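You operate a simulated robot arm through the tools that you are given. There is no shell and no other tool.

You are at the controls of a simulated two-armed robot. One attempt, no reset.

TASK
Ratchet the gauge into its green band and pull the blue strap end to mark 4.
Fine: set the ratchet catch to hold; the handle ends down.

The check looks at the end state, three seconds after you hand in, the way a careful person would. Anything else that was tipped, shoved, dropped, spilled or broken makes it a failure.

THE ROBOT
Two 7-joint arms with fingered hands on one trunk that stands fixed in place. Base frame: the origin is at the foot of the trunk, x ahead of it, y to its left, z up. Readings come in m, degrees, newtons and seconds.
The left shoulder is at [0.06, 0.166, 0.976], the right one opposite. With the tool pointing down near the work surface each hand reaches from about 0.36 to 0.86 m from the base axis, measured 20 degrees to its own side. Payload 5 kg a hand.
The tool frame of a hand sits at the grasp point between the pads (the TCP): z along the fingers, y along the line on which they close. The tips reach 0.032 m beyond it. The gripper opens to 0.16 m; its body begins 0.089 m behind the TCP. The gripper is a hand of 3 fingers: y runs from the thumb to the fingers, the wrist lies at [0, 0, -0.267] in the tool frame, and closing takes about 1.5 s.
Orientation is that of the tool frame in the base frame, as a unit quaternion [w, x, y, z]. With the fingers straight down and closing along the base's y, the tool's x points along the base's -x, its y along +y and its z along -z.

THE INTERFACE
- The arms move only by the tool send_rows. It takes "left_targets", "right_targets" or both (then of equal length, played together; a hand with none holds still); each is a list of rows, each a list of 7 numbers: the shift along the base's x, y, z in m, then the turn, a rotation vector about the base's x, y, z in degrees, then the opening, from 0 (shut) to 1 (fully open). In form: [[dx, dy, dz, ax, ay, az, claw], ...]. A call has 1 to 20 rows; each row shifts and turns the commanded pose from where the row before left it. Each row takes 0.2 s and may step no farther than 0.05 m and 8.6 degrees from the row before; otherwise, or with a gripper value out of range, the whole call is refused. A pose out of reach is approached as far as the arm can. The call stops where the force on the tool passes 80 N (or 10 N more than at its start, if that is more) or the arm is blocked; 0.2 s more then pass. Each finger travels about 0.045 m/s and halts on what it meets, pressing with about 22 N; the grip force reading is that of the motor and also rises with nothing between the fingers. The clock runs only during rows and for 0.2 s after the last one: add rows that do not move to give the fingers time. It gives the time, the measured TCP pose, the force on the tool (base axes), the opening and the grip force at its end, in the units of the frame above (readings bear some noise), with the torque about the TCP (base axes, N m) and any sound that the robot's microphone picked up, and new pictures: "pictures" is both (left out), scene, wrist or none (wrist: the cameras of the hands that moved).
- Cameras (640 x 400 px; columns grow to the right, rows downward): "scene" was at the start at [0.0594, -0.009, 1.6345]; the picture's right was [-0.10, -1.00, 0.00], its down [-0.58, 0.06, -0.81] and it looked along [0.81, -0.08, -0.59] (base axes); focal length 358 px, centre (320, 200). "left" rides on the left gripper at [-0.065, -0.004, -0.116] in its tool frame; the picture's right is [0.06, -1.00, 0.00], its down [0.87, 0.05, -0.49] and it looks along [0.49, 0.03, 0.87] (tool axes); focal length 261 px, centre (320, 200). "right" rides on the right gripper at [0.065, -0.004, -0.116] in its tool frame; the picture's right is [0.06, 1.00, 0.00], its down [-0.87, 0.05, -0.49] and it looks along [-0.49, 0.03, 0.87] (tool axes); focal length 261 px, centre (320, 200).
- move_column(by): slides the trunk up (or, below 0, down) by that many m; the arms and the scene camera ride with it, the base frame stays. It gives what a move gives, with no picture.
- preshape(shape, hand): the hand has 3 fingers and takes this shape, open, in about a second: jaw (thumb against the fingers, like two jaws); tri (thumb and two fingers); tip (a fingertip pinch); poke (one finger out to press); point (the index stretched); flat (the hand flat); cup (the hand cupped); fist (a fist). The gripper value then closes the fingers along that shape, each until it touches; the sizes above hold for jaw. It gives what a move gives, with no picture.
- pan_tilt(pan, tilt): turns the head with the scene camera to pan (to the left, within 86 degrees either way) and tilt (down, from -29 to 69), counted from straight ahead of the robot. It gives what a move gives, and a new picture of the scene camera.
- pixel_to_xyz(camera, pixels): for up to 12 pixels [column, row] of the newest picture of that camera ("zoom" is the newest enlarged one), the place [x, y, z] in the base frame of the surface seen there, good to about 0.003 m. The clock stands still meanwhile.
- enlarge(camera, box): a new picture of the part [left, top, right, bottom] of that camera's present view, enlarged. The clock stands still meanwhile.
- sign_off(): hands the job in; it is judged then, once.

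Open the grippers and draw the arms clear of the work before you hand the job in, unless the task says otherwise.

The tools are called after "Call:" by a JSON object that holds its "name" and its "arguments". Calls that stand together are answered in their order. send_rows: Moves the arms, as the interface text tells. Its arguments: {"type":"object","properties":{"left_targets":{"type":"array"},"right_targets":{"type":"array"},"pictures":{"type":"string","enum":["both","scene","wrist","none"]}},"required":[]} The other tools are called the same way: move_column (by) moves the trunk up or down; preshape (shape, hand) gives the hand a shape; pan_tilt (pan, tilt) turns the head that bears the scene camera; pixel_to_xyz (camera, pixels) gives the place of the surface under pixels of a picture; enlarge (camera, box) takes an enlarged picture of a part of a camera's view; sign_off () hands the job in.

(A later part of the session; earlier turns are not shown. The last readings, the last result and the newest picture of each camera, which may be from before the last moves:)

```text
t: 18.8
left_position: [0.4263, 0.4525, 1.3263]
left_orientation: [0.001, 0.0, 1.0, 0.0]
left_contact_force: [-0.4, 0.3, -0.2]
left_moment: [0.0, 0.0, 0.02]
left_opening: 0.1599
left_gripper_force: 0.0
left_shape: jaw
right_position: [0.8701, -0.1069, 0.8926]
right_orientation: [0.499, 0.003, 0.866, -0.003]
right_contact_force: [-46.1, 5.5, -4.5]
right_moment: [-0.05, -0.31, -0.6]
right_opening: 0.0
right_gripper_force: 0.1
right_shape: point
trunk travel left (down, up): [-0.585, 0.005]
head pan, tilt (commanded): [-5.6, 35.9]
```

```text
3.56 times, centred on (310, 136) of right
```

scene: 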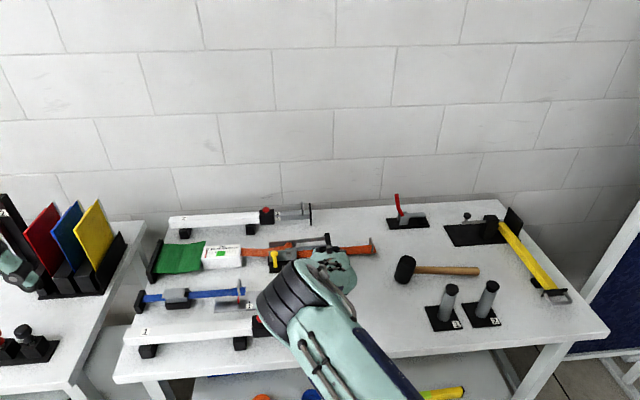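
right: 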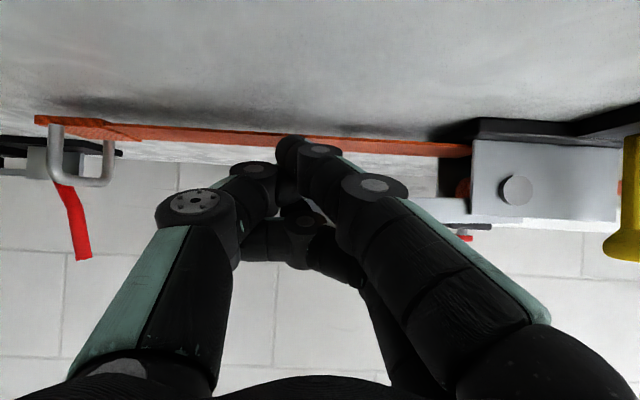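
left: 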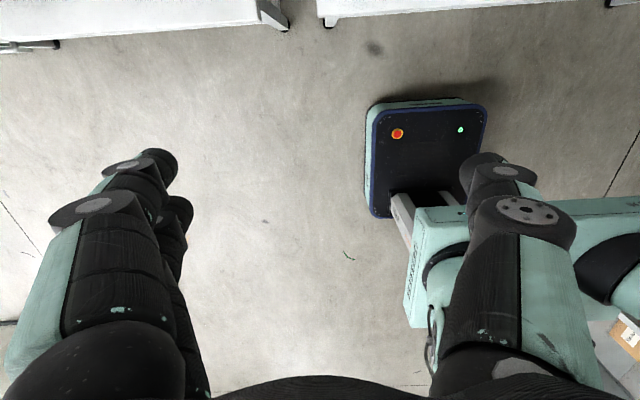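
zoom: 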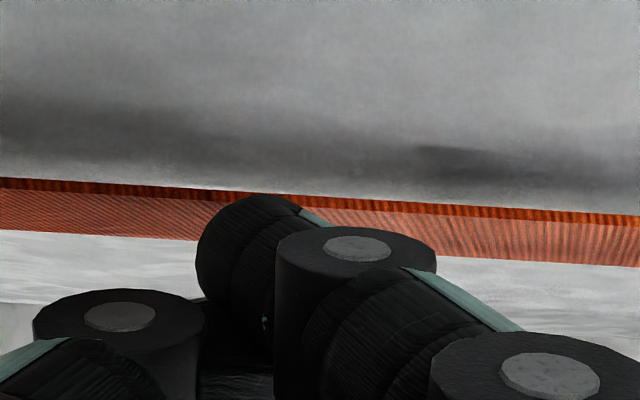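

The push met the bar's near end (46 N along x): the thumb behind the index blocks further entry. I back off and up, then change to the jaw shape so that the thumb alone can go under the bar.

Call:
{"name": "send_rows", "arguments": {"right_targets": [[-0.02, 0, 0, 0, 0, 0, 0], [-0.04, 0, 0.01, 0, 0, 0, 0], [-0.03, 0, 0.04, 0, 0, 0, 0], [-0.01, 0, 0.045, 0, 0, 0, 0], [0, 0, 0.04, 0, 0, 0, 0], [0, 0, 0, 0, 0, 0, 0]], "pictures": "none"}}

Call:
{"name": "preshape", "arguments": {"shape": "jaw", "hand": "right"}}

Call:
{"name": "send_rows", "arguments": {"right_targets": [[0, 0, 0, 7.5, 0, 0, 0.5], [0, 0, 0, 7.5, 0, 0, 0.5], [0, 0, 0, 7.5, 0, 0, 0.5], [0, 0, 0, 7.5, 0, 0, 0.5], [0, 0, 0, 0, 0, 0, 0.5], [0, 0, 0, 0, 0, 0, 0.5]]}}

```text
t: 20.2
left_position: [0.4324, 0.4521, 1.3238]
left_orientation: [0.0, 0.0, 1.0, 0.0]
left_contact_force: [1.0, 0.2, -0.8]
left_moment: [0.0, 0.01, -0.01]
left_opening: 0.1597
left_gripper_force: 0.0
left_shape: jaw
right_position: [0.7742, -0.107, 1.0278]
right_orientation: [0.5, 0.004, 0.866, -0.003]
right_contact_force: [-0.3, 0.0, 1.0]
right_moment: [-0.03, 0.0, -0.02]
right_opening: 0.0002
right_gripper_force: 0.0
right_shape: point
trunk travel left (down, up): [-0.585, 0.005]
head pan, tilt (commanded): [-5.6, 35.9]
```

```text
t: 21.1
left_position: [0.4305, 0.4525, 1.324]
left_orientation: [0.0, 0.0, 1.0, 0.0]
left_contact_force: [-0.1, 1.0, -0.1]
left_moment: [-0.01, 0.01, 0.01]
left_opening: 0.1597
left_gripper_force: 0.0
left_shape: jaw
right_position: [0.7739, -0.107, 1.0278]
right_orientation: [0.5, 0.003, 0.866, -0.003]
right_contact_force: [-0.2, 0.8, 0.2]
right_moment: [-0.03, 0.03, -0.02]
right_opening: 0.1601
right_gripper_force: 0.0
right_shape: jaw
trunk travel left (down, up): [-0.585, 0.005]
head pan, tilt (commanded): [-5.6, 35.9]
```

```text
t: 22.5
left_position: [0.4295, 0.4524, 1.3243]
left_orientation: [0.0, 0.001, 1.0, 0.0]
left_contact_force: [-0.1, 0.6, 0.4]
left_moment: [0.04, 0.01, 0.0]
left_opening: 0.16
left_gripper_force: 0.1
left_shape: jaw
right_position: [0.7747, -0.108, 1.0289]
right_orientation: [0.482, 0.133, 0.837, 0.223]
right_contact_force: [-0.1, 0.1, -1.7]
right_moment: [-0.02, 0.0, 0.03]
right_opening: 0.0808
right_gripper_force: 0.1
right_shape: jaw
trunk travel left (down, up): [-0.585, 0.005]
head pan, tilt (commanded): [-5.6, 35.9]
```

scene: 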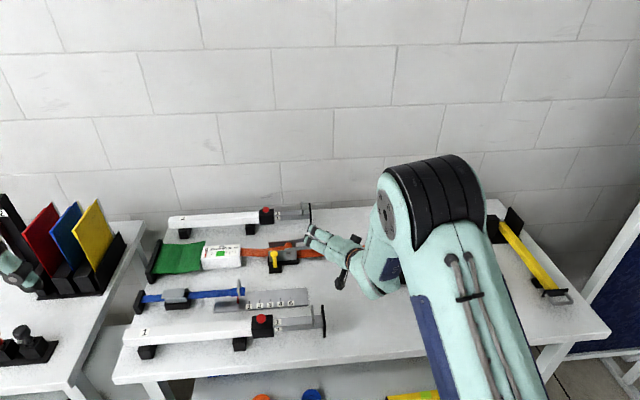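
right: 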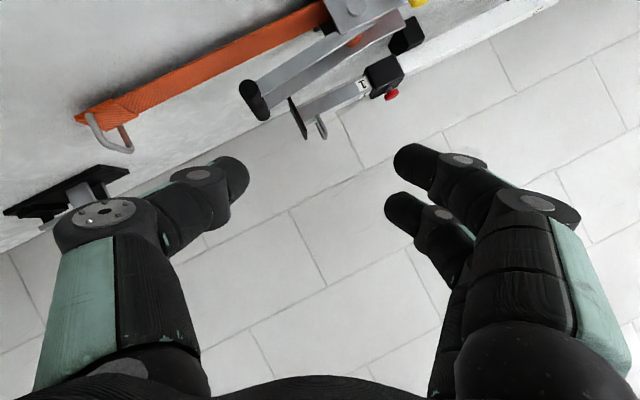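

I measure the thumb tip's place now to align it under the bar (bar's near end seen at (246, 92)).

Call:
{"name": "pixel_to_xyz", "arguments": {"camera": "right", "pixels": [[240, 180], [230, 168], [240, 195], [215, 180], [200, 175], [195, 205], [405, 155], [245, 88], [250, 102], [258, 108]]}}

Call:
{"name": "enlarge", "arguments": {"camera": "right", "box": [150, 60, 390, 210]}}

```text
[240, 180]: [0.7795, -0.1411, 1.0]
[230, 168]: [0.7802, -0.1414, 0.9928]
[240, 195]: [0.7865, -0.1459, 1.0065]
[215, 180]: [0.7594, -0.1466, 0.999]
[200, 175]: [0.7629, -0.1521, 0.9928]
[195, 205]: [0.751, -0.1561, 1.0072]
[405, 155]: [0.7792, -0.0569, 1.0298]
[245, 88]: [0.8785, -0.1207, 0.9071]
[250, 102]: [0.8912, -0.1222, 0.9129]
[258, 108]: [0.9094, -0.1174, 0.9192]
```

```text
2.67 times, centred on (270, 135) of right
```

zoom: 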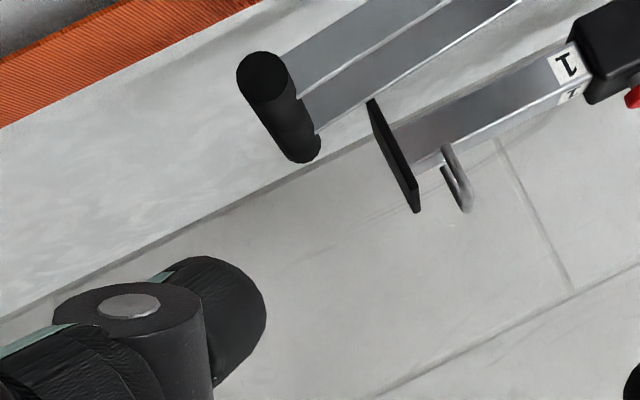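

Call:
{"name": "pixel_to_xyz", "arguments": {"camera": "zoom", "pixels": [[262, 78], [270, 95], [290, 140], [310, 155], [350, 55], [350, 105], [430, 5], [250, 75], [280, 75]]}}

Call:
{"name": "enlarge", "arguments": {"camera": "scene", "box": [190, 215, 350, 315]}}

```text
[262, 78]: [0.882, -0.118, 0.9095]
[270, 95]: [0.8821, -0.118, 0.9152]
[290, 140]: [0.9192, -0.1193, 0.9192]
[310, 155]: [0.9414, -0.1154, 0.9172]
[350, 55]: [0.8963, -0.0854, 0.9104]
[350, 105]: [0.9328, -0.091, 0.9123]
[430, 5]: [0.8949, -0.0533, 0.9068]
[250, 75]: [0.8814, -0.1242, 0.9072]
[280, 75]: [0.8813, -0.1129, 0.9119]
```

```text
4.00 times, centred on (270, 265) of scene
```

zoom: 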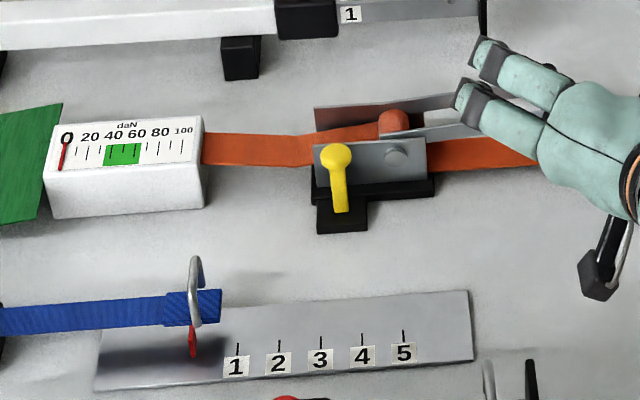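

The handle has risen slightly (bar centre now ≈ (y -0.118, z 0.911)) and stays there; the gauge still reads 0. I bring the hand so that the thumb lies in front of and just below the bar.

Call:
{"name": "send_rows", "arguments": {"right_targets": [[0.018, 0.009, -0.036, 0, 0, 0, 0.5], [0.018, 0.009, -0.036, 0, 0, 0, 0.5], [0.018, 0.009, -0.036, 0, 0, 0, 0.5], [0, 0, 0, 0, 0, 0, 0.5]]}}

Call:
{"name": "enlarge", "arguments": {"camera": "right", "box": [150, 60, 390, 210]}}

```text
t: 23.5
left_position: [0.4291, 0.4529, 1.3252]
left_orientation: [0.001, -0.001, 1.0, 0.0]
left_contact_force: [-0.3, 0.2, -0.4]
left_moment: [-0.02, -0.05, -0.02]
left_opening: 0.1599
left_gripper_force: 0.0
left_shape: jaw
right_position: [0.8289, -0.0809, 0.9195]
right_orientation: [0.483, 0.133, 0.836, 0.222]
right_contact_force: [-0.4, -0.1, -0.3]
right_moment: [0.01, 0.01, 0.01]
right_opening: 0.0804
right_gripper_force: 0.0
right_shape: jaw
trunk travel left (down, up): [-0.585, 0.005]
head pan, tilt (commanded): [-5.6, 35.9]
```

scene: 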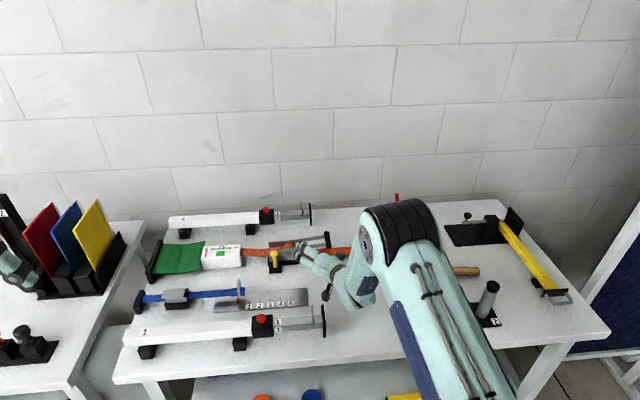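
right: 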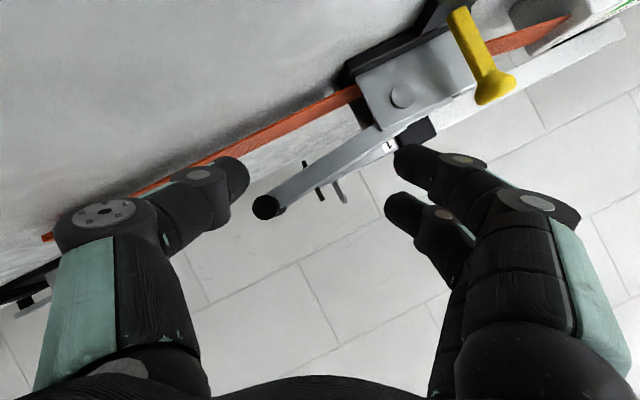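

```text
2.67 times, centred on (270, 135) of right
```

zoom: 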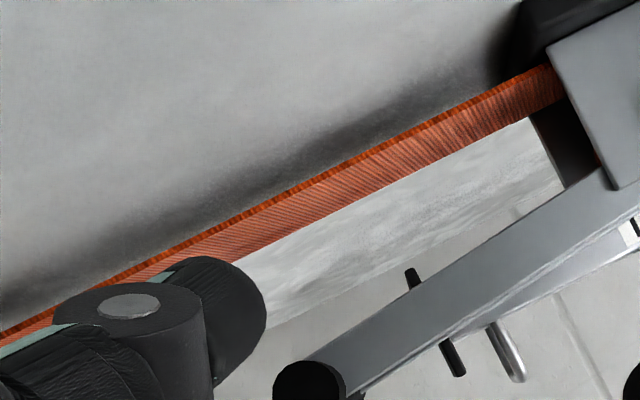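

The view now looks along the bar: its near end at (266, 207), and the thumb tip lies just below it (about 21 mm lower centre to centre). I lower 3 mm and slide forward under the bar.

Call:
{"name": "send_rows", "arguments": {"right_targets": [[0, 0, -0.003, 0, 0, 0, 0.5], [0.015, 0, 0, 0, 0, 0, 0.5], [0.015, 0, 0, 0, 0, 0, 0.5], [0.01, 0, 0, 0, 0, 0, 0.5], [0.008, 0, 0, 0, 0, 0, 0.5], [0, 0, 0, 0, 0, 0, 0.5]]}}

Call:
{"name": "enlarge", "arguments": {"camera": "right", "box": [150, 60, 390, 210]}}

```text
t: 24.9
left_position: [0.4313, 0.4519, 1.3255]
left_orientation: [0.0, 0.0, 1.0, 0.0]
left_contact_force: [0.1, 0.4, -0.6]
left_moment: [0.01, -0.02, 0.0]
left_opening: 0.1597
left_gripper_force: 0.1
left_shape: jaw
right_position: [0.877, -0.0804, 0.9176]
right_orientation: [0.483, 0.132, 0.837, 0.223]
right_contact_force: [-0.3, -1.2, 0.4]
right_moment: [0.0, -0.03, 0.04]
right_opening: 0.0807
right_gripper_force: 0.0
right_shape: jaw
trunk travel left (down, up): [-0.585, 0.005]
head pan, tilt (commanded): [-5.6, 35.9]
```

scene: 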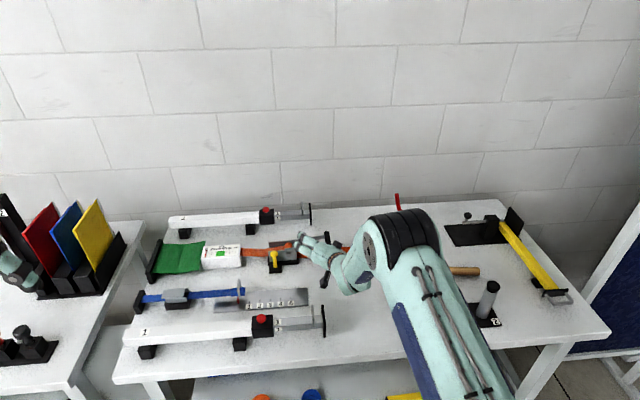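
right: 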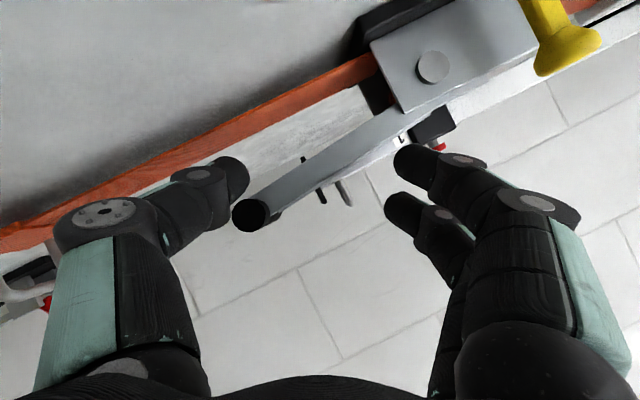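

```text
2.67 times, centred on (270, 135) of right
```

zoom: 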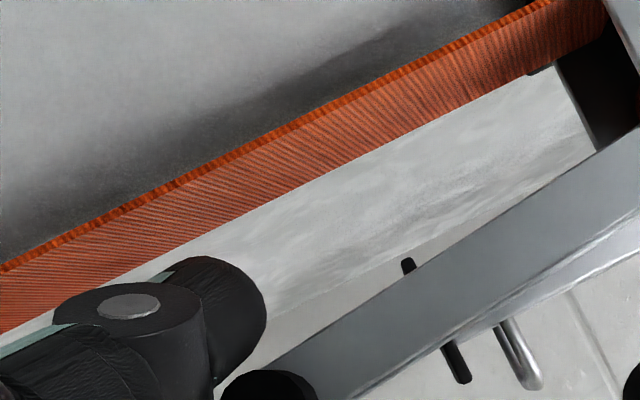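

The thumb now lies under the bar near (250, 215) without contact. I start the up-stroke: raise to contact, then turn the hand around the hub axis (y ≈ 0.009, z ≈ 0.882) by 15°.

Call:
{"name": "send_rows", "arguments": {"right_targets": [[0, 0, 0.006, 0, 0, 0, 0.5], [0, 0.0062, 0.0113, -7.5, 0, 0, 0.5], [0, 0.0076, 0.0104, -7.5, 0, 0, 0.5], [0, 0, 0, 0, 0, 0, 0.5]]}}

Call:
{"name": "enlarge", "arguments": {"camera": "scene", "box": [180, 215, 340, 315]}}

```text
t: 25.9
left_position: [0.4297, 0.4523, 1.3248]
left_orientation: [-0.001, 0.0, 1.0, 0.001]
left_contact_force: [-0.5, -0.1, 0.2]
left_moment: [-0.01, 0.01, 0.03]
left_opening: 0.1597
left_gripper_force: 0.0
left_shape: jaw
right_position: [0.8769, -0.0694, 0.9451]
right_orientation: [0.496, 0.069, 0.859, 0.11]
right_contact_force: [-0.5, -1.8, -1.1]
right_moment: [0.05, 0.02, -0.03]
right_opening: 0.0815
right_gripper_force: 0.1
right_shape: jaw
trunk travel left (down, up): [-0.585, 0.005]
head pan, tilt (commanded): [-5.6, 35.9]
```

scene: 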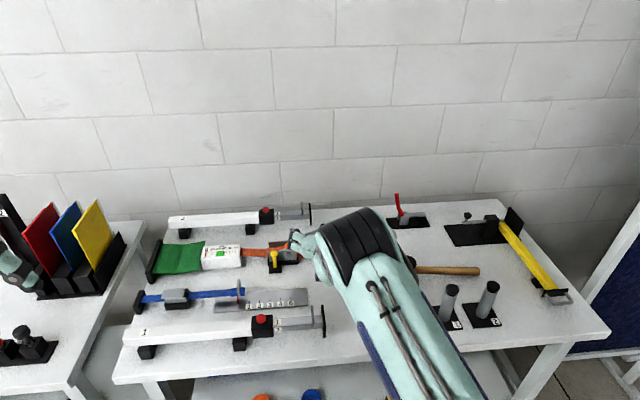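
right: 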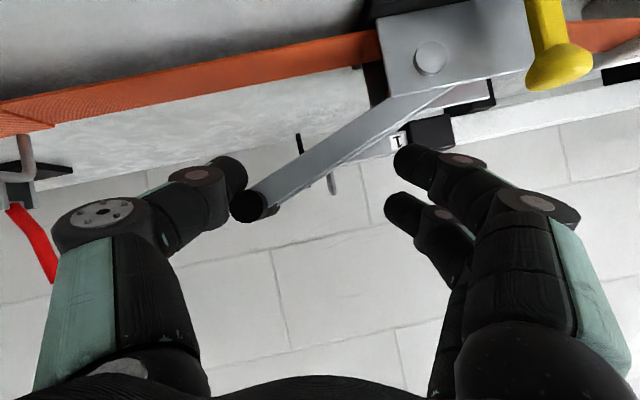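

```text
4.00 times, centred on (260, 265) of scene
```

zoom: 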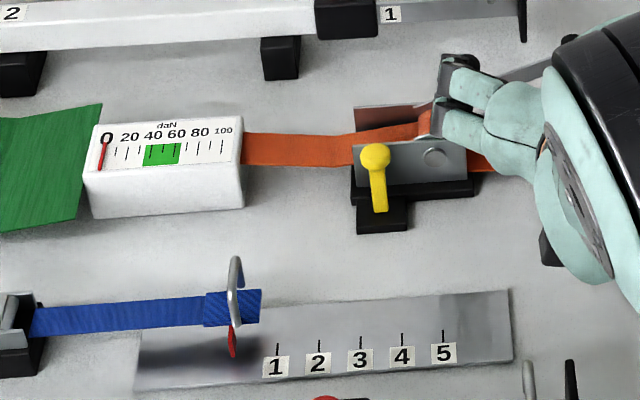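

The handle follows with only about 2 N and the gauge is still at 0. I continue the up-stroke another 30°.

Call:
{"name": "send_rows", "arguments": {"right_targets": [[0, 0.0089, 0.0093, -7.5, 0, 0, 0.5], [0, 0.0101, 0.0081, -7.5, 0, 0, 0.5], [0, 0.011, 0.0067, -7.5, 0, 0, 0.5], [0, 0.0118, 0.0052, -7.5, 0, 0, 0.5], [0, 0, 0, 0, 0, 0, 0.5]]}}

Call:
{"name": "enlarge", "arguments": {"camera": "scene", "box": [180, 215, 340, 315]}}

```text
t: 27.1
left_position: [0.4298, 0.4511, 1.3241]
left_orientation: [0.0, 0.001, 1.0, 0.0]
left_contact_force: [0.2, -0.3, 0.6]
left_moment: [0.0, 0.03, -0.03]
left_opening: 0.1599
left_gripper_force: 0.0
left_shape: jaw
right_position: [0.8761, -0.0251, 0.9749]
right_orientation: [0.497, -0.062, 0.858, -0.115]
right_contact_force: [-0.9, -2.7, 1.0]
right_moment: [0.01, 0.01, -0.07]
right_opening: 0.0825
right_gripper_force: 0.1
right_shape: jaw
trunk travel left (down, up): [-0.585, 0.005]
head pan, tilt (commanded): [-5.6, 35.9]
```

scene: 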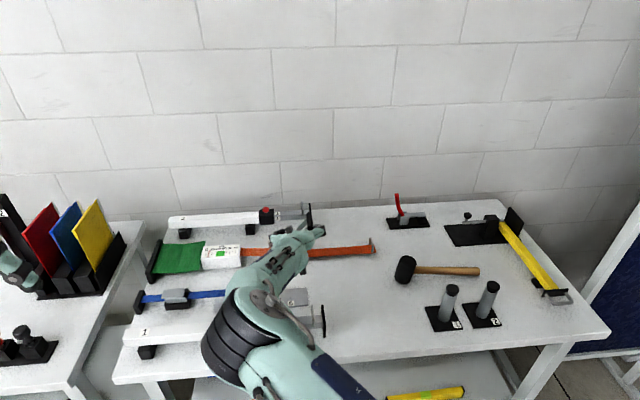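
right: 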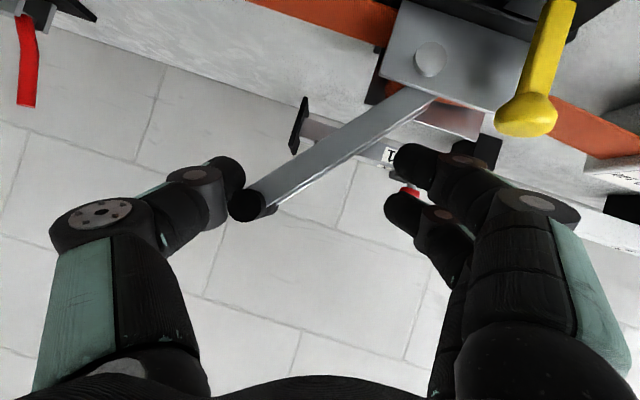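

```text
4.00 times, centred on (260, 265) of scene
```

zoom: 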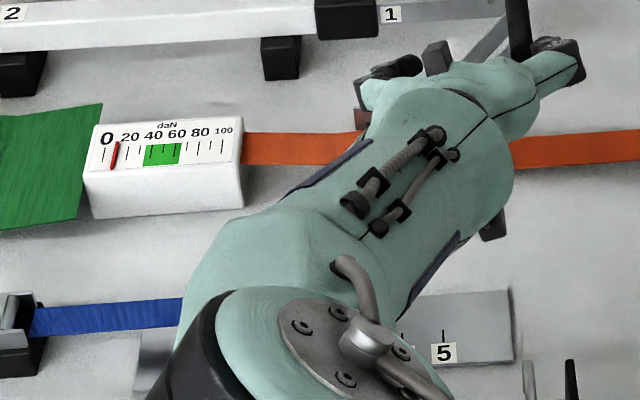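

The gauge pointer moved to about 10: the up-stroke drives the tension. I continue another 15° up, staying clear of the catch knob (at (525, 115) in the wrist view).

Call:
{"name": "send_rows", "arguments": {"right_targets": [[0, 0.0124, 0.0036, -7.5, 0, 0, 0.5], [0, 0.0127, 0.002, -7.5, 0, 0, 0.5], [0, 0, 0, 0, 0, 0, 0.5]]}}

Call:
{"name": "enlarge", "arguments": {"camera": "scene", "box": [180, 215, 340, 315]}}

```text
t: 27.9
left_position: [0.4286, 0.4515, 1.3243]
left_orientation: [0.0, 0.0, 1.0, 0.0]
left_contact_force: [-0.2, -0.1, -0.5]
left_moment: [-0.01, 0.04, 0.0]
left_opening: 0.1598
left_gripper_force: 0.1
left_shape: jaw
right_position: [0.8771, -0.0001, 0.979]
right_orientation: [0.485, -0.127, 0.835, -0.225]
right_contact_force: [-0.9, -3.1, 1.1]
right_moment: [0.05, -0.01, -0.04]
right_opening: 0.0837
right_gripper_force: 0.1
right_shape: jaw
trunk travel left (down, up): [-0.585, 0.005]
head pan, tilt (commanded): [-5.6, 35.9]
```

scene: 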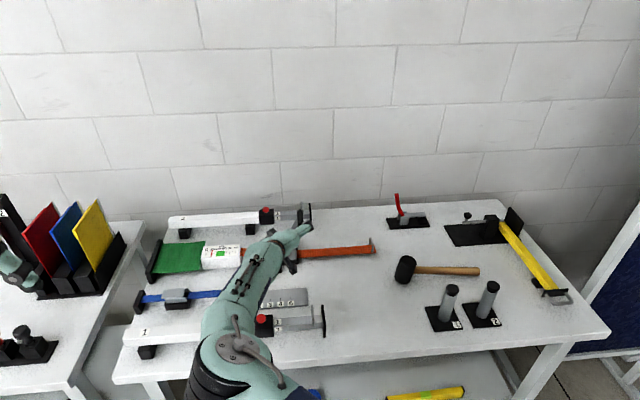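
right: 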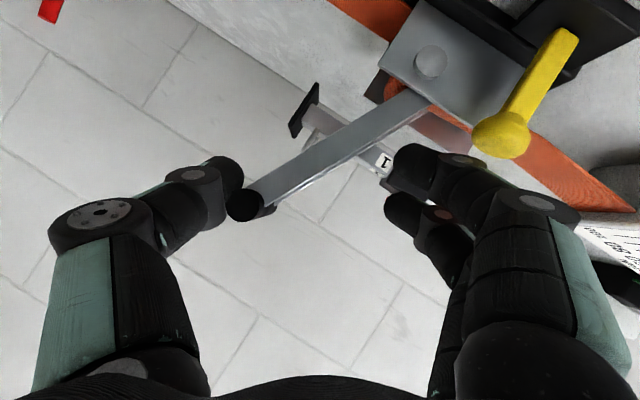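

```text
4.00 times, centred on (260, 265) of scene
```

zoom: 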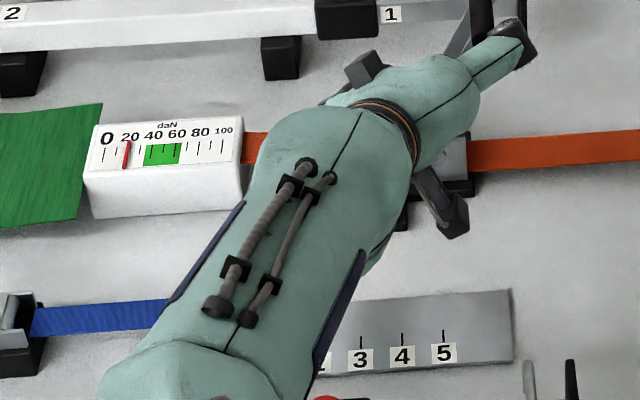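

The gauge reads about 20 now, but the index joint is close to the catch knob ((487,165) vs (475,160)), so I stop this stroke. I reverse the hand around the hub a bit with slightly narrower jaws, to see whether the catch holds the tension.

Call:
{"name": "send_rows", "arguments": {"right_targets": [[0, -0.0127, -0.002, 7.5, 0, 0, 0.45], [0, -0.0124, -0.0036, 7.5, 0, 0, 0.42], [0, -0.0118, -0.0052, 7.5, 0, 0, 0.42], [0, 0, 0, 0, 0, 0, 0.42]]}}

Call:
{"name": "enlarge", "arguments": {"camera": "scene", "box": [180, 215, 340, 315]}}

```text
t: 28.9
left_position: [0.4295, 0.4538, 1.3244]
left_orientation: [0.0, -0.001, 1.0, -0.001]
left_contact_force: [-0.3, 0.3, 0.5]
left_moment: [0.0, -0.01, 0.01]
left_opening: 0.16
left_gripper_force: 0.1
left_shape: jaw
right_position: [0.8756, -0.0358, 0.9695]
right_orientation: [0.501, -0.029, 0.863, -0.058]
right_contact_force: [-1.1, 3.0, 2.6]
right_moment: [0.2, -0.02, 0.06]
right_opening: 0.0694
right_gripper_force: 0.0
right_shape: jaw
trunk travel left (down, up): [-0.585, 0.005]
head pan, tilt (commanded): [-5.6, 35.9]
```

scene: 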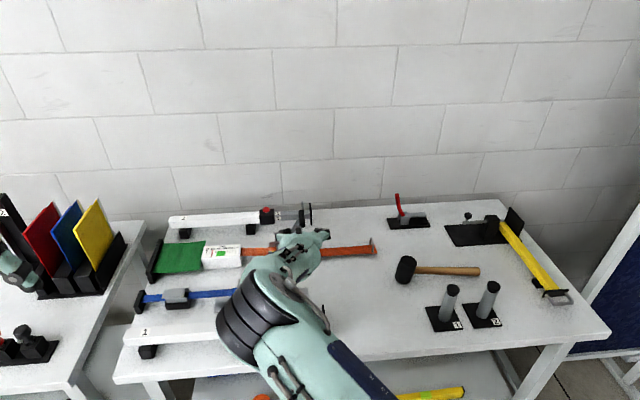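
right: 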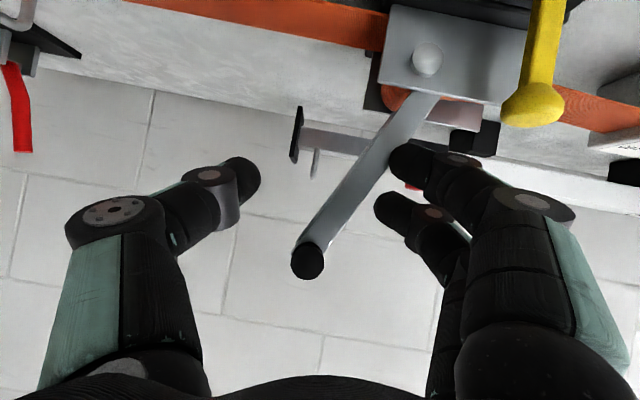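

```text
4.00 times, centred on (260, 265) of scene
```

zoom: 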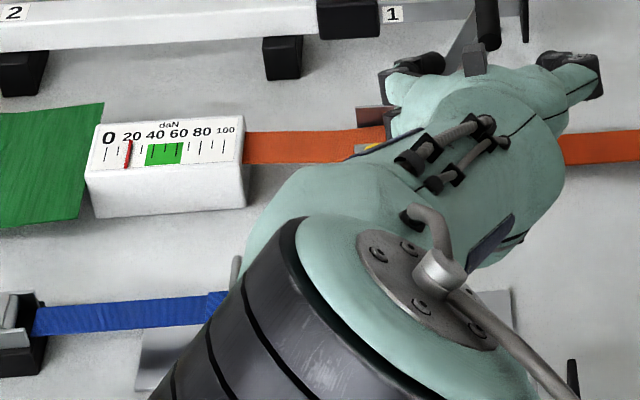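

The gauge holds at about 20 with the thumb off the bar, so the catch holds. The index now presses on the inner side of the arm; I swing the handle back down around the hub, narrowing the jaws so that both sides stay near the handle.

Call:
{"name": "send_rows", "arguments": {"right_targets": [[0, -0.011, -0.0067, 7.5, 0, 0, 0.36], [0, -0.0101, -0.0081, 7.5, 0, 0, 0.32], [0, -0.0089, -0.0093, 7.5, 0, 0, 0.32], [0, 0, 0, 0, 0, 0, 0.32]]}}

Call:
{"name": "enlarge", "arguments": {"camera": "scene", "box": [180, 215, 340, 315]}}

```text
t: 29.9
left_position: [0.4296, 0.4525, 1.3232]
left_orientation: [0.0, 0.0, 1.0, 0.0]
left_contact_force: [-0.2, 0.2, -0.1]
left_moment: [0.01, -0.02, 0.02]
left_opening: 0.1598
left_gripper_force: 0.1
left_shape: jaw
right_position: [0.8764, -0.0664, 0.9447]
right_orientation: [0.496, 0.069, 0.858, 0.111]
right_contact_force: [0.6, 0.8, -0.7]
right_moment: [-0.01, -0.03, -0.01]
right_opening: 0.0517
right_gripper_force: 0.1
right_shape: jaw
trunk travel left (down, up): [-0.585, 0.005]
head pan, tilt (commanded): [-5.6, 35.9]
```

scene: 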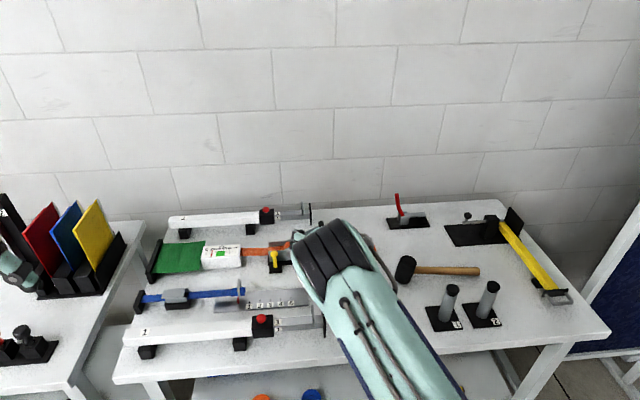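
right: 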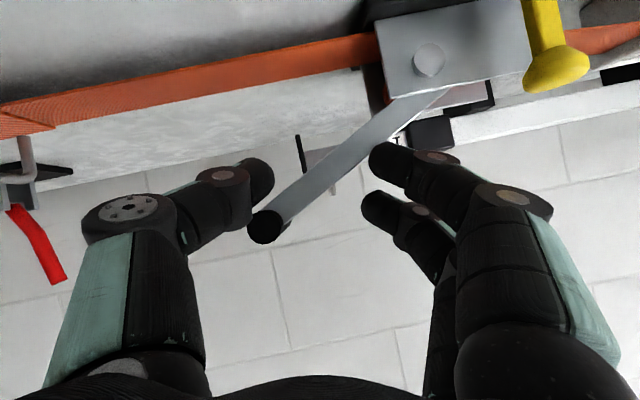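

```text
4.00 times, centred on (260, 265) of scene
```

zoom: 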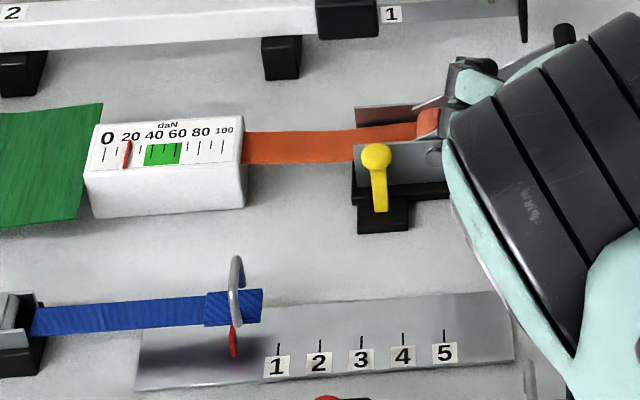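

The handle follows down and the gauge stays at 20. I continue down another 15°.

Call:
{"name": "send_rows", "arguments": {"right_targets": [[0, -0.0076, -0.0104, 7.5, 0, 0, 0.32], [0, -0.0062, -0.0113, 7.5, 0, 0, 0.32], [0, 0, 0, 0, 0, 0, 0.32]], "pictures": "wrist"}}

Call:
{"name": "enlarge", "arguments": {"camera": "right", "box": [180, 60, 460, 235]}}

```text
t: 30.7
left_position: [0.4303, 0.452, 1.3237]
left_orientation: [0.0, 0.0, 1.0, 0.001]
left_contact_force: [-0.2, 0.6, 0.4]
left_moment: [-0.03, 0.0, -0.01]
left_opening: 0.1598
left_gripper_force: 0.1
left_shape: jaw
right_position: [0.8758, -0.0801, 0.9236]
right_orientation: [0.483, 0.134, 0.836, 0.222]
right_contact_force: [1.1, -0.4, 0.9]
right_moment: [-0.05, 0.01, -0.04]
right_opening: 0.0515
right_gripper_force: 0.0
right_shape: jaw
trunk travel left (down, up): [-0.585, 0.005]
head pan, tilt (commanded): [-5.6, 35.9]
```

right: 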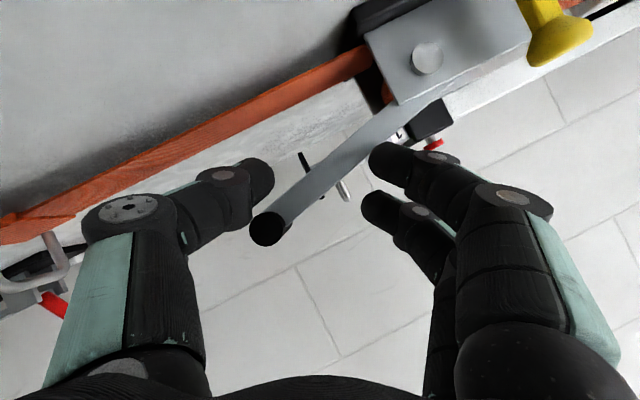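

```text
2.29 times, centred on (320, 148) of right
```

zoom: 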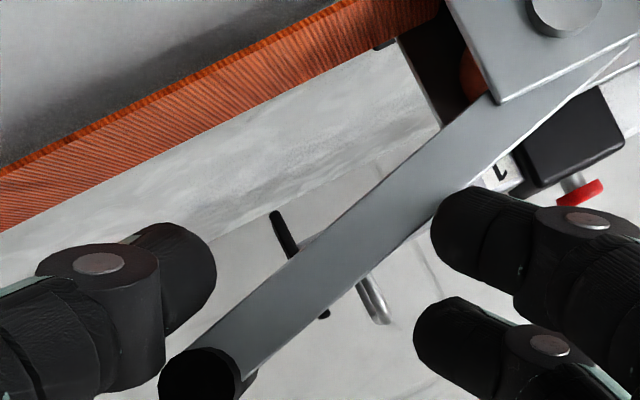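

The handle is now about 18° above flat. I begin the second up-stroke, 30° first, then check the gauge.

Call:
{"name": "send_rows", "arguments": {"right_targets": [[0, 0.0062, 0.0113, -7.5, 0, 0, 0.32], [0, 0.0076, 0.0104, -7.5, 0, 0, 0.32], [0, 0.0089, 0.0093, -7.5, 0, 0, 0.32], [0, 0.0101, 0.0081, -7.5, 0, 0, 0.32], [0, 0, 0, 0, 0, 0, 0.32]], "pictures": "both"}}

Call:
{"name": "enlarge", "arguments": {"camera": "scene", "box": [180, 215, 340, 315]}}

```text
t: 31.9
left_position: [0.4303, 0.4518, 1.325]
left_orientation: [0.0, -0.001, 1.0, 0.0]
left_contact_force: [0.3, 0.1, -0.2]
left_moment: [0.01, 0.03, 0.01]
left_opening: 0.1596
left_gripper_force: 0.1
left_shape: jaw
right_position: [0.8768, -0.0494, 0.9633]
right_orientation: [0.501, 0.004, 0.866, -0.003]
right_contact_force: [-1.8, -2.3, -3.2]
right_moment: [0.07, -0.04, -0.07]
right_opening: 0.053
right_gripper_force: 0.1
right_shape: jaw
trunk travel left (down, up): [-0.585, 0.005]
head pan, tilt (commanded): [-5.6, 35.9]
```

scene: 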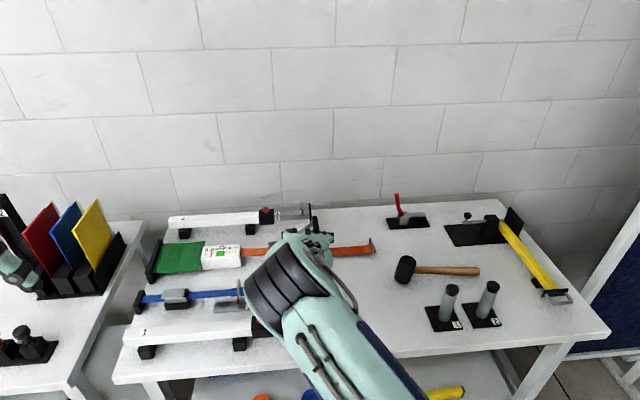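
right: 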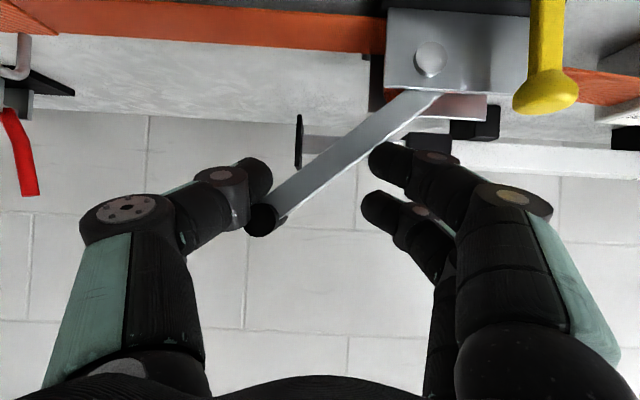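

```text
4.00 times, centred on (260, 265) of scene
```

zoom: 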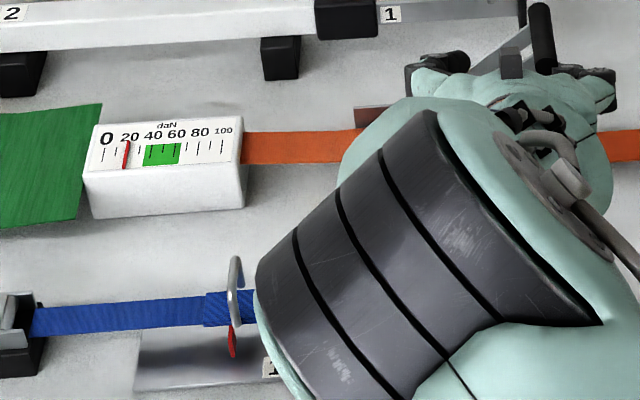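

Gauge still about 20 with the force now rising to 4 N. I continue up another 15°.

Call:
{"name": "send_rows", "arguments": {"right_targets": [[0, 0.011, 0.0067, -7.5, 0, 0, 0.32], [0, 0.0118, 0.0052, -7.5, 0, 0, 0.32], [0, 0, 0, 0, 0, 0, 0.32]], "pictures": "both"}}

Call:
{"name": "enlarge", "arguments": {"camera": "scene", "box": [180, 215, 340, 315]}}

```text
t: 32.7
left_position: [0.4289, 0.4514, 1.3249]
left_orientation: [0.0, -0.001, 1.0, 0.0]
left_contact_force: [-0.2, 0.2, 0.7]
left_moment: [0.03, -0.02, 0.0]
left_opening: 0.1596
left_gripper_force: 0.0
left_shape: jaw
right_position: [0.8758, -0.0238, 0.9749]
right_orientation: [0.498, -0.063, 0.857, -0.115]
right_contact_force: [-2.0, -2.1, -1.6]
right_moment: [0.08, 0.01, -0.07]
right_opening: 0.0526
right_gripper_force: 0.0
right_shape: jaw
trunk travel left (down, up): [-0.585, 0.005]
head pan, tilt (commanded): [-5.6, 35.9]
```

scene: 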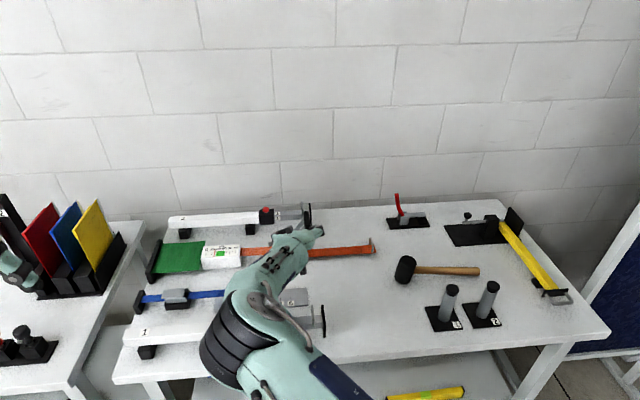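
right: 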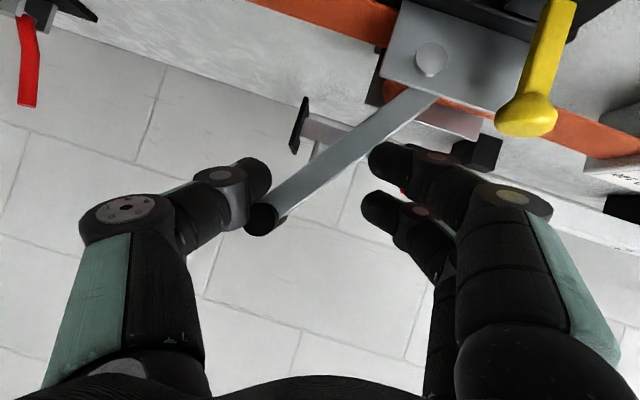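

```text
4.00 times, centred on (260, 265) of scene
```

zoom: 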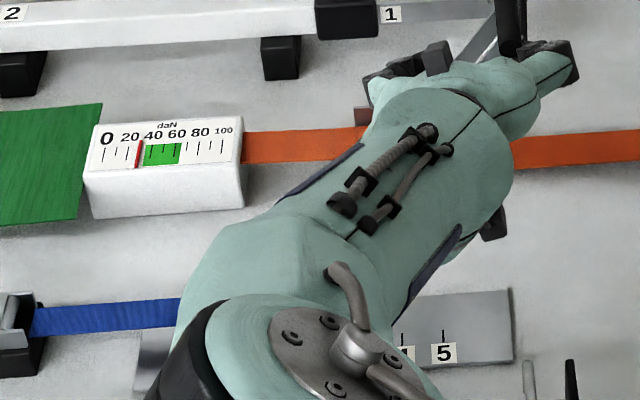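

Gauge is now about 31, at the edge of the green band. I continue another 15° up (index still clear of the knob).

Call:
{"name": "send_rows", "arguments": {"right_targets": [[0, 0.0124, 0.0036, -7.5, 0, 0, 0.32], [0, 0.0127, 0.002, -7.5, 0, 0, 0.32], [0, 0, 0, 0, 0, 0, 0.32]], "pictures": "both"}}

Call:
{"name": "enlarge", "arguments": {"camera": "scene", "box": [190, 235, 254, 275]}}

```text
t: 33.5
left_position: [0.4306, 0.4521, 1.3253]
left_orientation: [0.001, 0.0, 1.0, 0.001]
left_contact_force: [0.5, -0.7, -1.1]
left_moment: [0.0, 0.02, -0.03]
left_opening: 0.1597
left_gripper_force: 0.1
left_shape: jaw
right_position: [0.8766, 0.001, 0.9797]
right_orientation: [0.485, -0.127, 0.835, -0.226]
right_contact_force: [-0.6, -1.9, -0.7]
right_moment: [0.05, -0.04, -0.05]
right_opening: 0.0433
right_gripper_force: 0.1
right_shape: jaw
trunk travel left (down, up): [-0.585, 0.005]
head pan, tilt (commanded): [-5.6, 35.9]
```

scene: 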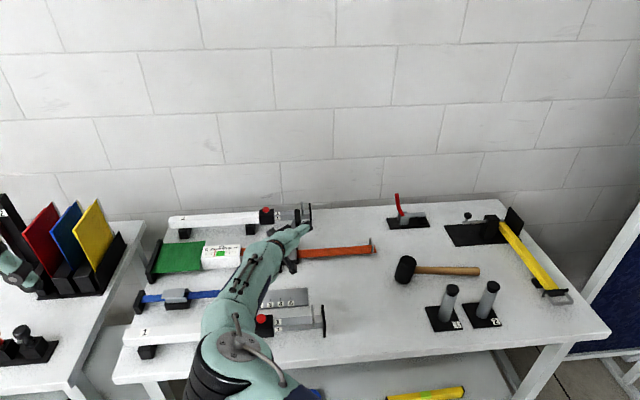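
right: 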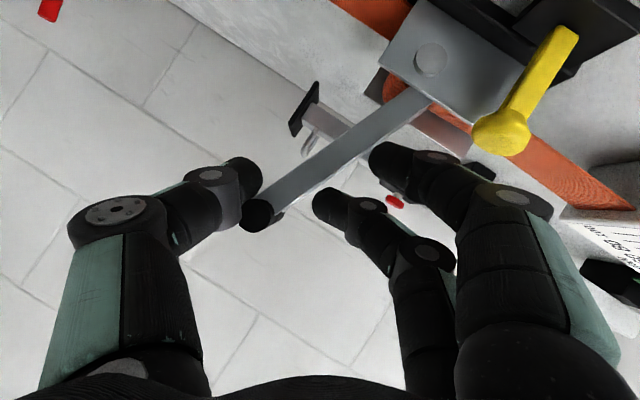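

```text
10.00 times, centred on (222, 255) of scene
```

zoom: 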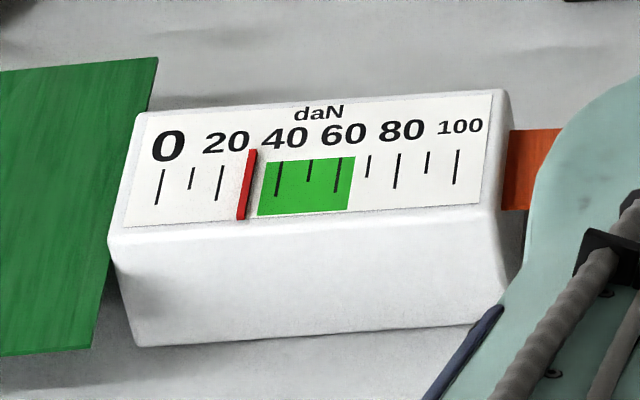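

The pointer is at about 30; band runs from about 35 to 64. I wait briefly to see whether the gauge lags.

Call:
{"name": "send_rows", "arguments": {"right_targets": [[0, 0, 0, 0, 0, 0, 0.32], [0, 0, 0, 0, 0, 0, 0.32], [0, 0, 0, 0, 0, 0, 0.32]], "pictures": "wrist"}}

Call:
{"name": "enlarge", "arguments": {"camera": "scene", "box": [190, 235, 254, 275]}}

Call:
{"name": "enlarge", "arguments": {"camera": "right", "box": [220, 20, 580, 245]}}

```text
t: 34.3
left_position: [0.4291, 0.4533, 1.3247]
left_orientation: [0.001, -0.001, 1.0, 0.0]
left_contact_force: [0.4, 0.6, -0.8]
left_moment: [0.02, 0.04, -0.01]
left_opening: 0.16
left_gripper_force: 0.0
left_shape: jaw
right_position: [0.8764, 0.0017, 0.9827]
right_orientation: [0.486, -0.128, 0.835, -0.226]
right_contact_force: [-3.5, 3.1, 8.5]
right_moment: [0.62, 0.25, 0.42]
right_opening: 0.032
right_gripper_force: 21.9
right_shape: jaw
trunk travel left (down, up): [-0.585, 0.005]
head pan, tilt (commanded): [-5.6, 35.9]
```

right: 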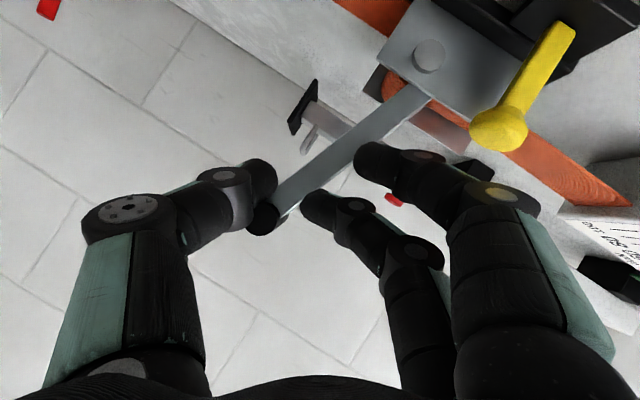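

```text
10.00 times, centred on (222, 255) of scene
```

zoom: 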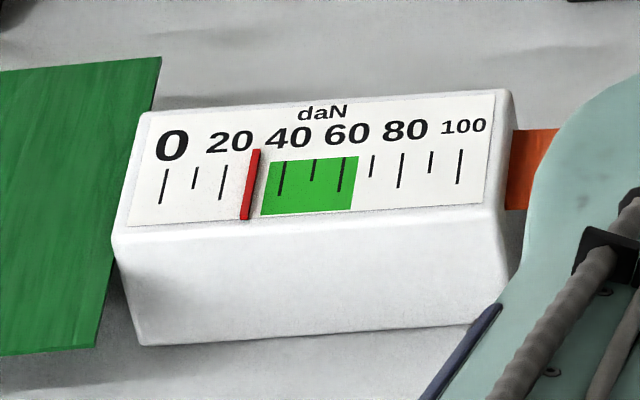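

```text
1.78 times, centred on (400, 132) of right
```

zoom: 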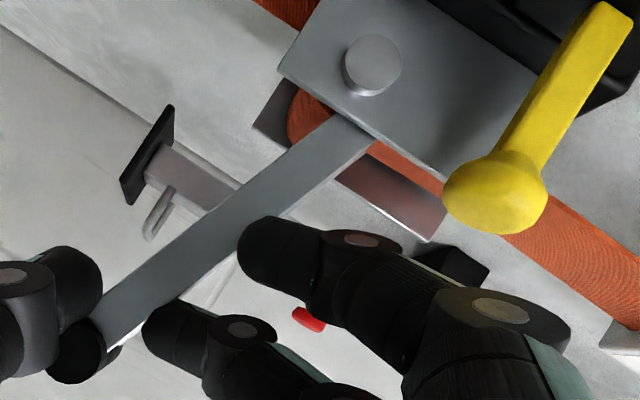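

Gauge stays at about 30, apparently rising about 10 per tooth. I push the bar a few degrees more by pure shift (this moves the index away from the knob at (500, 130)), jaws slightly opened.

Call:
{"name": "send_rows", "arguments": {"right_targets": [[0, 0.0, 0.0, 0, 0, 0, 0.4], [0, 0.009, 0.0025, 0, 0, 0, 0.4], [0, 0.009, 0.0025, 0, 0, 0, 0.4], [0, 0, 0, 0, 0, 0, 0.4]], "pictures": "both"}}

Call:
{"name": "enlarge", "arguments": {"camera": "scene", "box": [190, 235, 254, 275]}}

```text
t: 35.3
left_position: [0.43, 0.4507, 1.3242]
left_orientation: [0.0, -0.001, 1.0, 0.001]
left_contact_force: [0.0, -0.2, -0.1]
left_moment: [-0.01, 0.03, 0.01]
left_opening: 0.1597
left_gripper_force: 0.0
left_shape: jaw
right_position: [0.8745, 0.0177, 0.9822]
right_orientation: [0.484, -0.126, 0.836, -0.226]
right_contact_force: [-2.0, -4.9, -3.8]
right_moment: [0.24, -0.06, -0.05]
right_opening: 0.0655
right_gripper_force: 0.1
right_shape: jaw
trunk travel left (down, up): [-0.585, 0.005]
head pan, tilt (commanded): [-5.6, 35.9]
```

scene: 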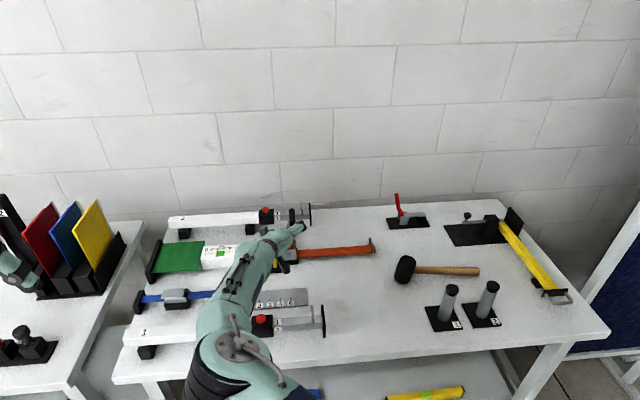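
right: 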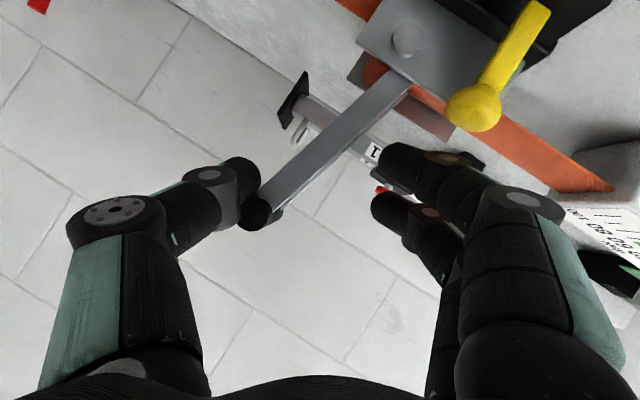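

```text
10.00 times, centred on (222, 255) of scene
```

zoom: 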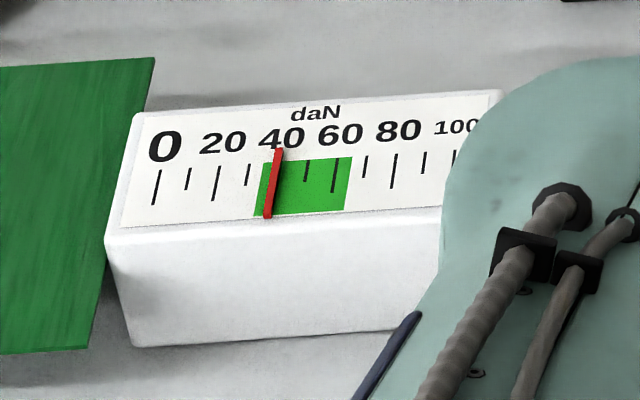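

The gauge now reads about 39, inside the green band. I swing the handle back down around the hub and watch that it holds.

Call:
{"name": "send_rows", "arguments": {"right_targets": [[0, -0.0132, 0.0003, 7.5, 0, 0, 0.34], [0, -0.013, -0.0015, 7.5, 0, 0, 0.34], [0, -0.0128, -0.0031, 7.5, 0, 0, 0.34], [0, -0.0123, -0.0048, 7.5, 0, 0, 0.34], [0, -0.0115, -0.0063, 7.5, 0, 0, 0.34], [0, 0, 0, 0, 0, 0, 0.34]], "pictures": "both"}}

Call:
{"name": "enlarge", "arguments": {"camera": "scene", "box": [190, 225, 318, 305]}}

```text
t: 36.7
left_position: [0.4301, 0.4522, 1.3237]
left_orientation: [0.0, 0.0, 1.0, 0.0]
left_contact_force: [1.1, 0.1, -0.7]
left_moment: [-0.01, -0.02, -0.01]
left_opening: 0.1598
left_gripper_force: 0.0
left_shape: jaw
right_position: [0.8764, -0.0455, 0.9695]
right_orientation: [0.5, 0.037, 0.864, 0.054]
right_contact_force: [-1.2, 0.6, 0.4]
right_moment: [0.02, 0.02, 0.07]
right_opening: 0.0554
right_gripper_force: 0.1
right_shape: jaw
trunk travel left (down, up): [-0.585, 0.005]
head pan, tilt (commanded): [-5.6, 35.9]
```

scene: 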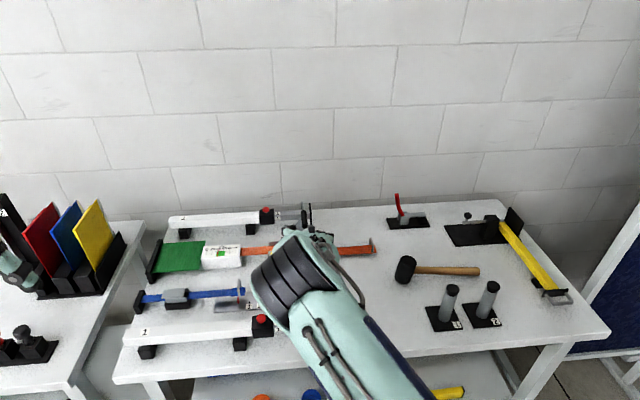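
right: 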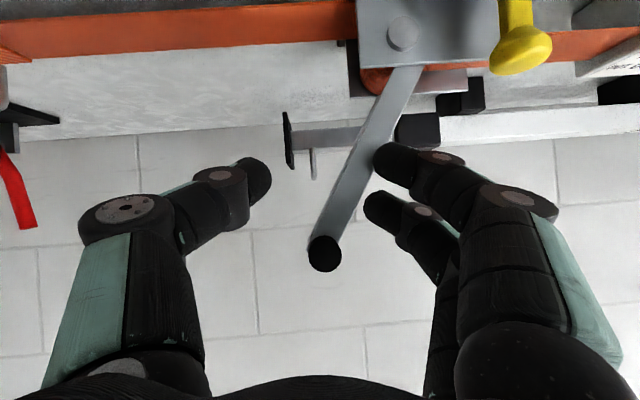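

```text
5.00 times, centred on (254, 265) of scene
```

zoom: 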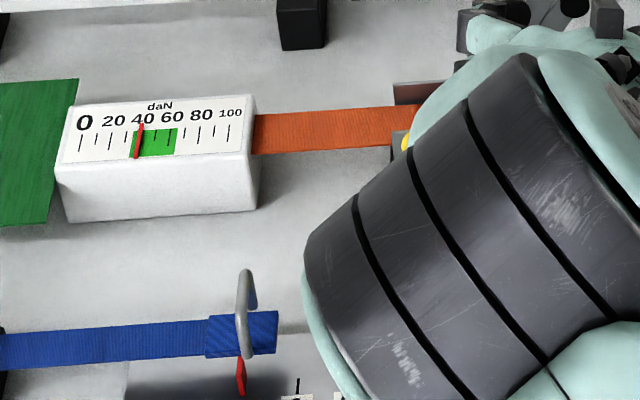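

The gauge holds at about 39. I go further down with the handle, then do one more short up-stroke to bring the pointer to mid-band.

Call:
{"name": "send_rows", "arguments": {"right_targets": [[0, -0.0106, -0.0078, 7.5, 0, 0, 0.34], [0, -0.0095, -0.0091, 7.5, 0, 0, 0.34], [0, -0.0082, -0.0103, 7.5, 0, 0, 0.34], [0, 0, 0, 0, 0, 0, 0.34]], "pictures": "wrist"}}

```text
t: 37.7
left_position: [0.43, 0.4526, 1.3241]
left_orientation: [0.0, 0.0, 1.0, 0.0]
left_contact_force: [0.1, 0.0, -0.2]
left_moment: [-0.03, -0.02, 0.03]
left_opening: 0.16
left_gripper_force: 0.1
left_shape: jaw
right_position: [0.8756, -0.0735, 0.943]
right_orientation: [0.483, 0.133, 0.837, 0.223]
right_contact_force: [-1.3, 0.3, 0.7]
right_moment: [-0.01, -0.02, -0.02]
right_opening: 0.0548
right_gripper_force: 0.1
right_shape: jaw
trunk travel left (down, up): [-0.585, 0.005]
head pan, tilt (commanded): [-5.6, 35.9]
```

right: 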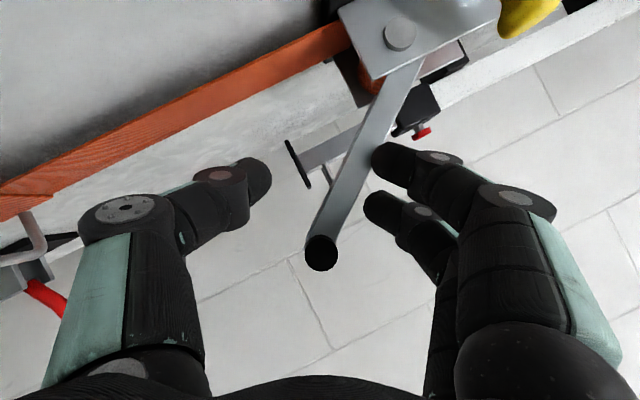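

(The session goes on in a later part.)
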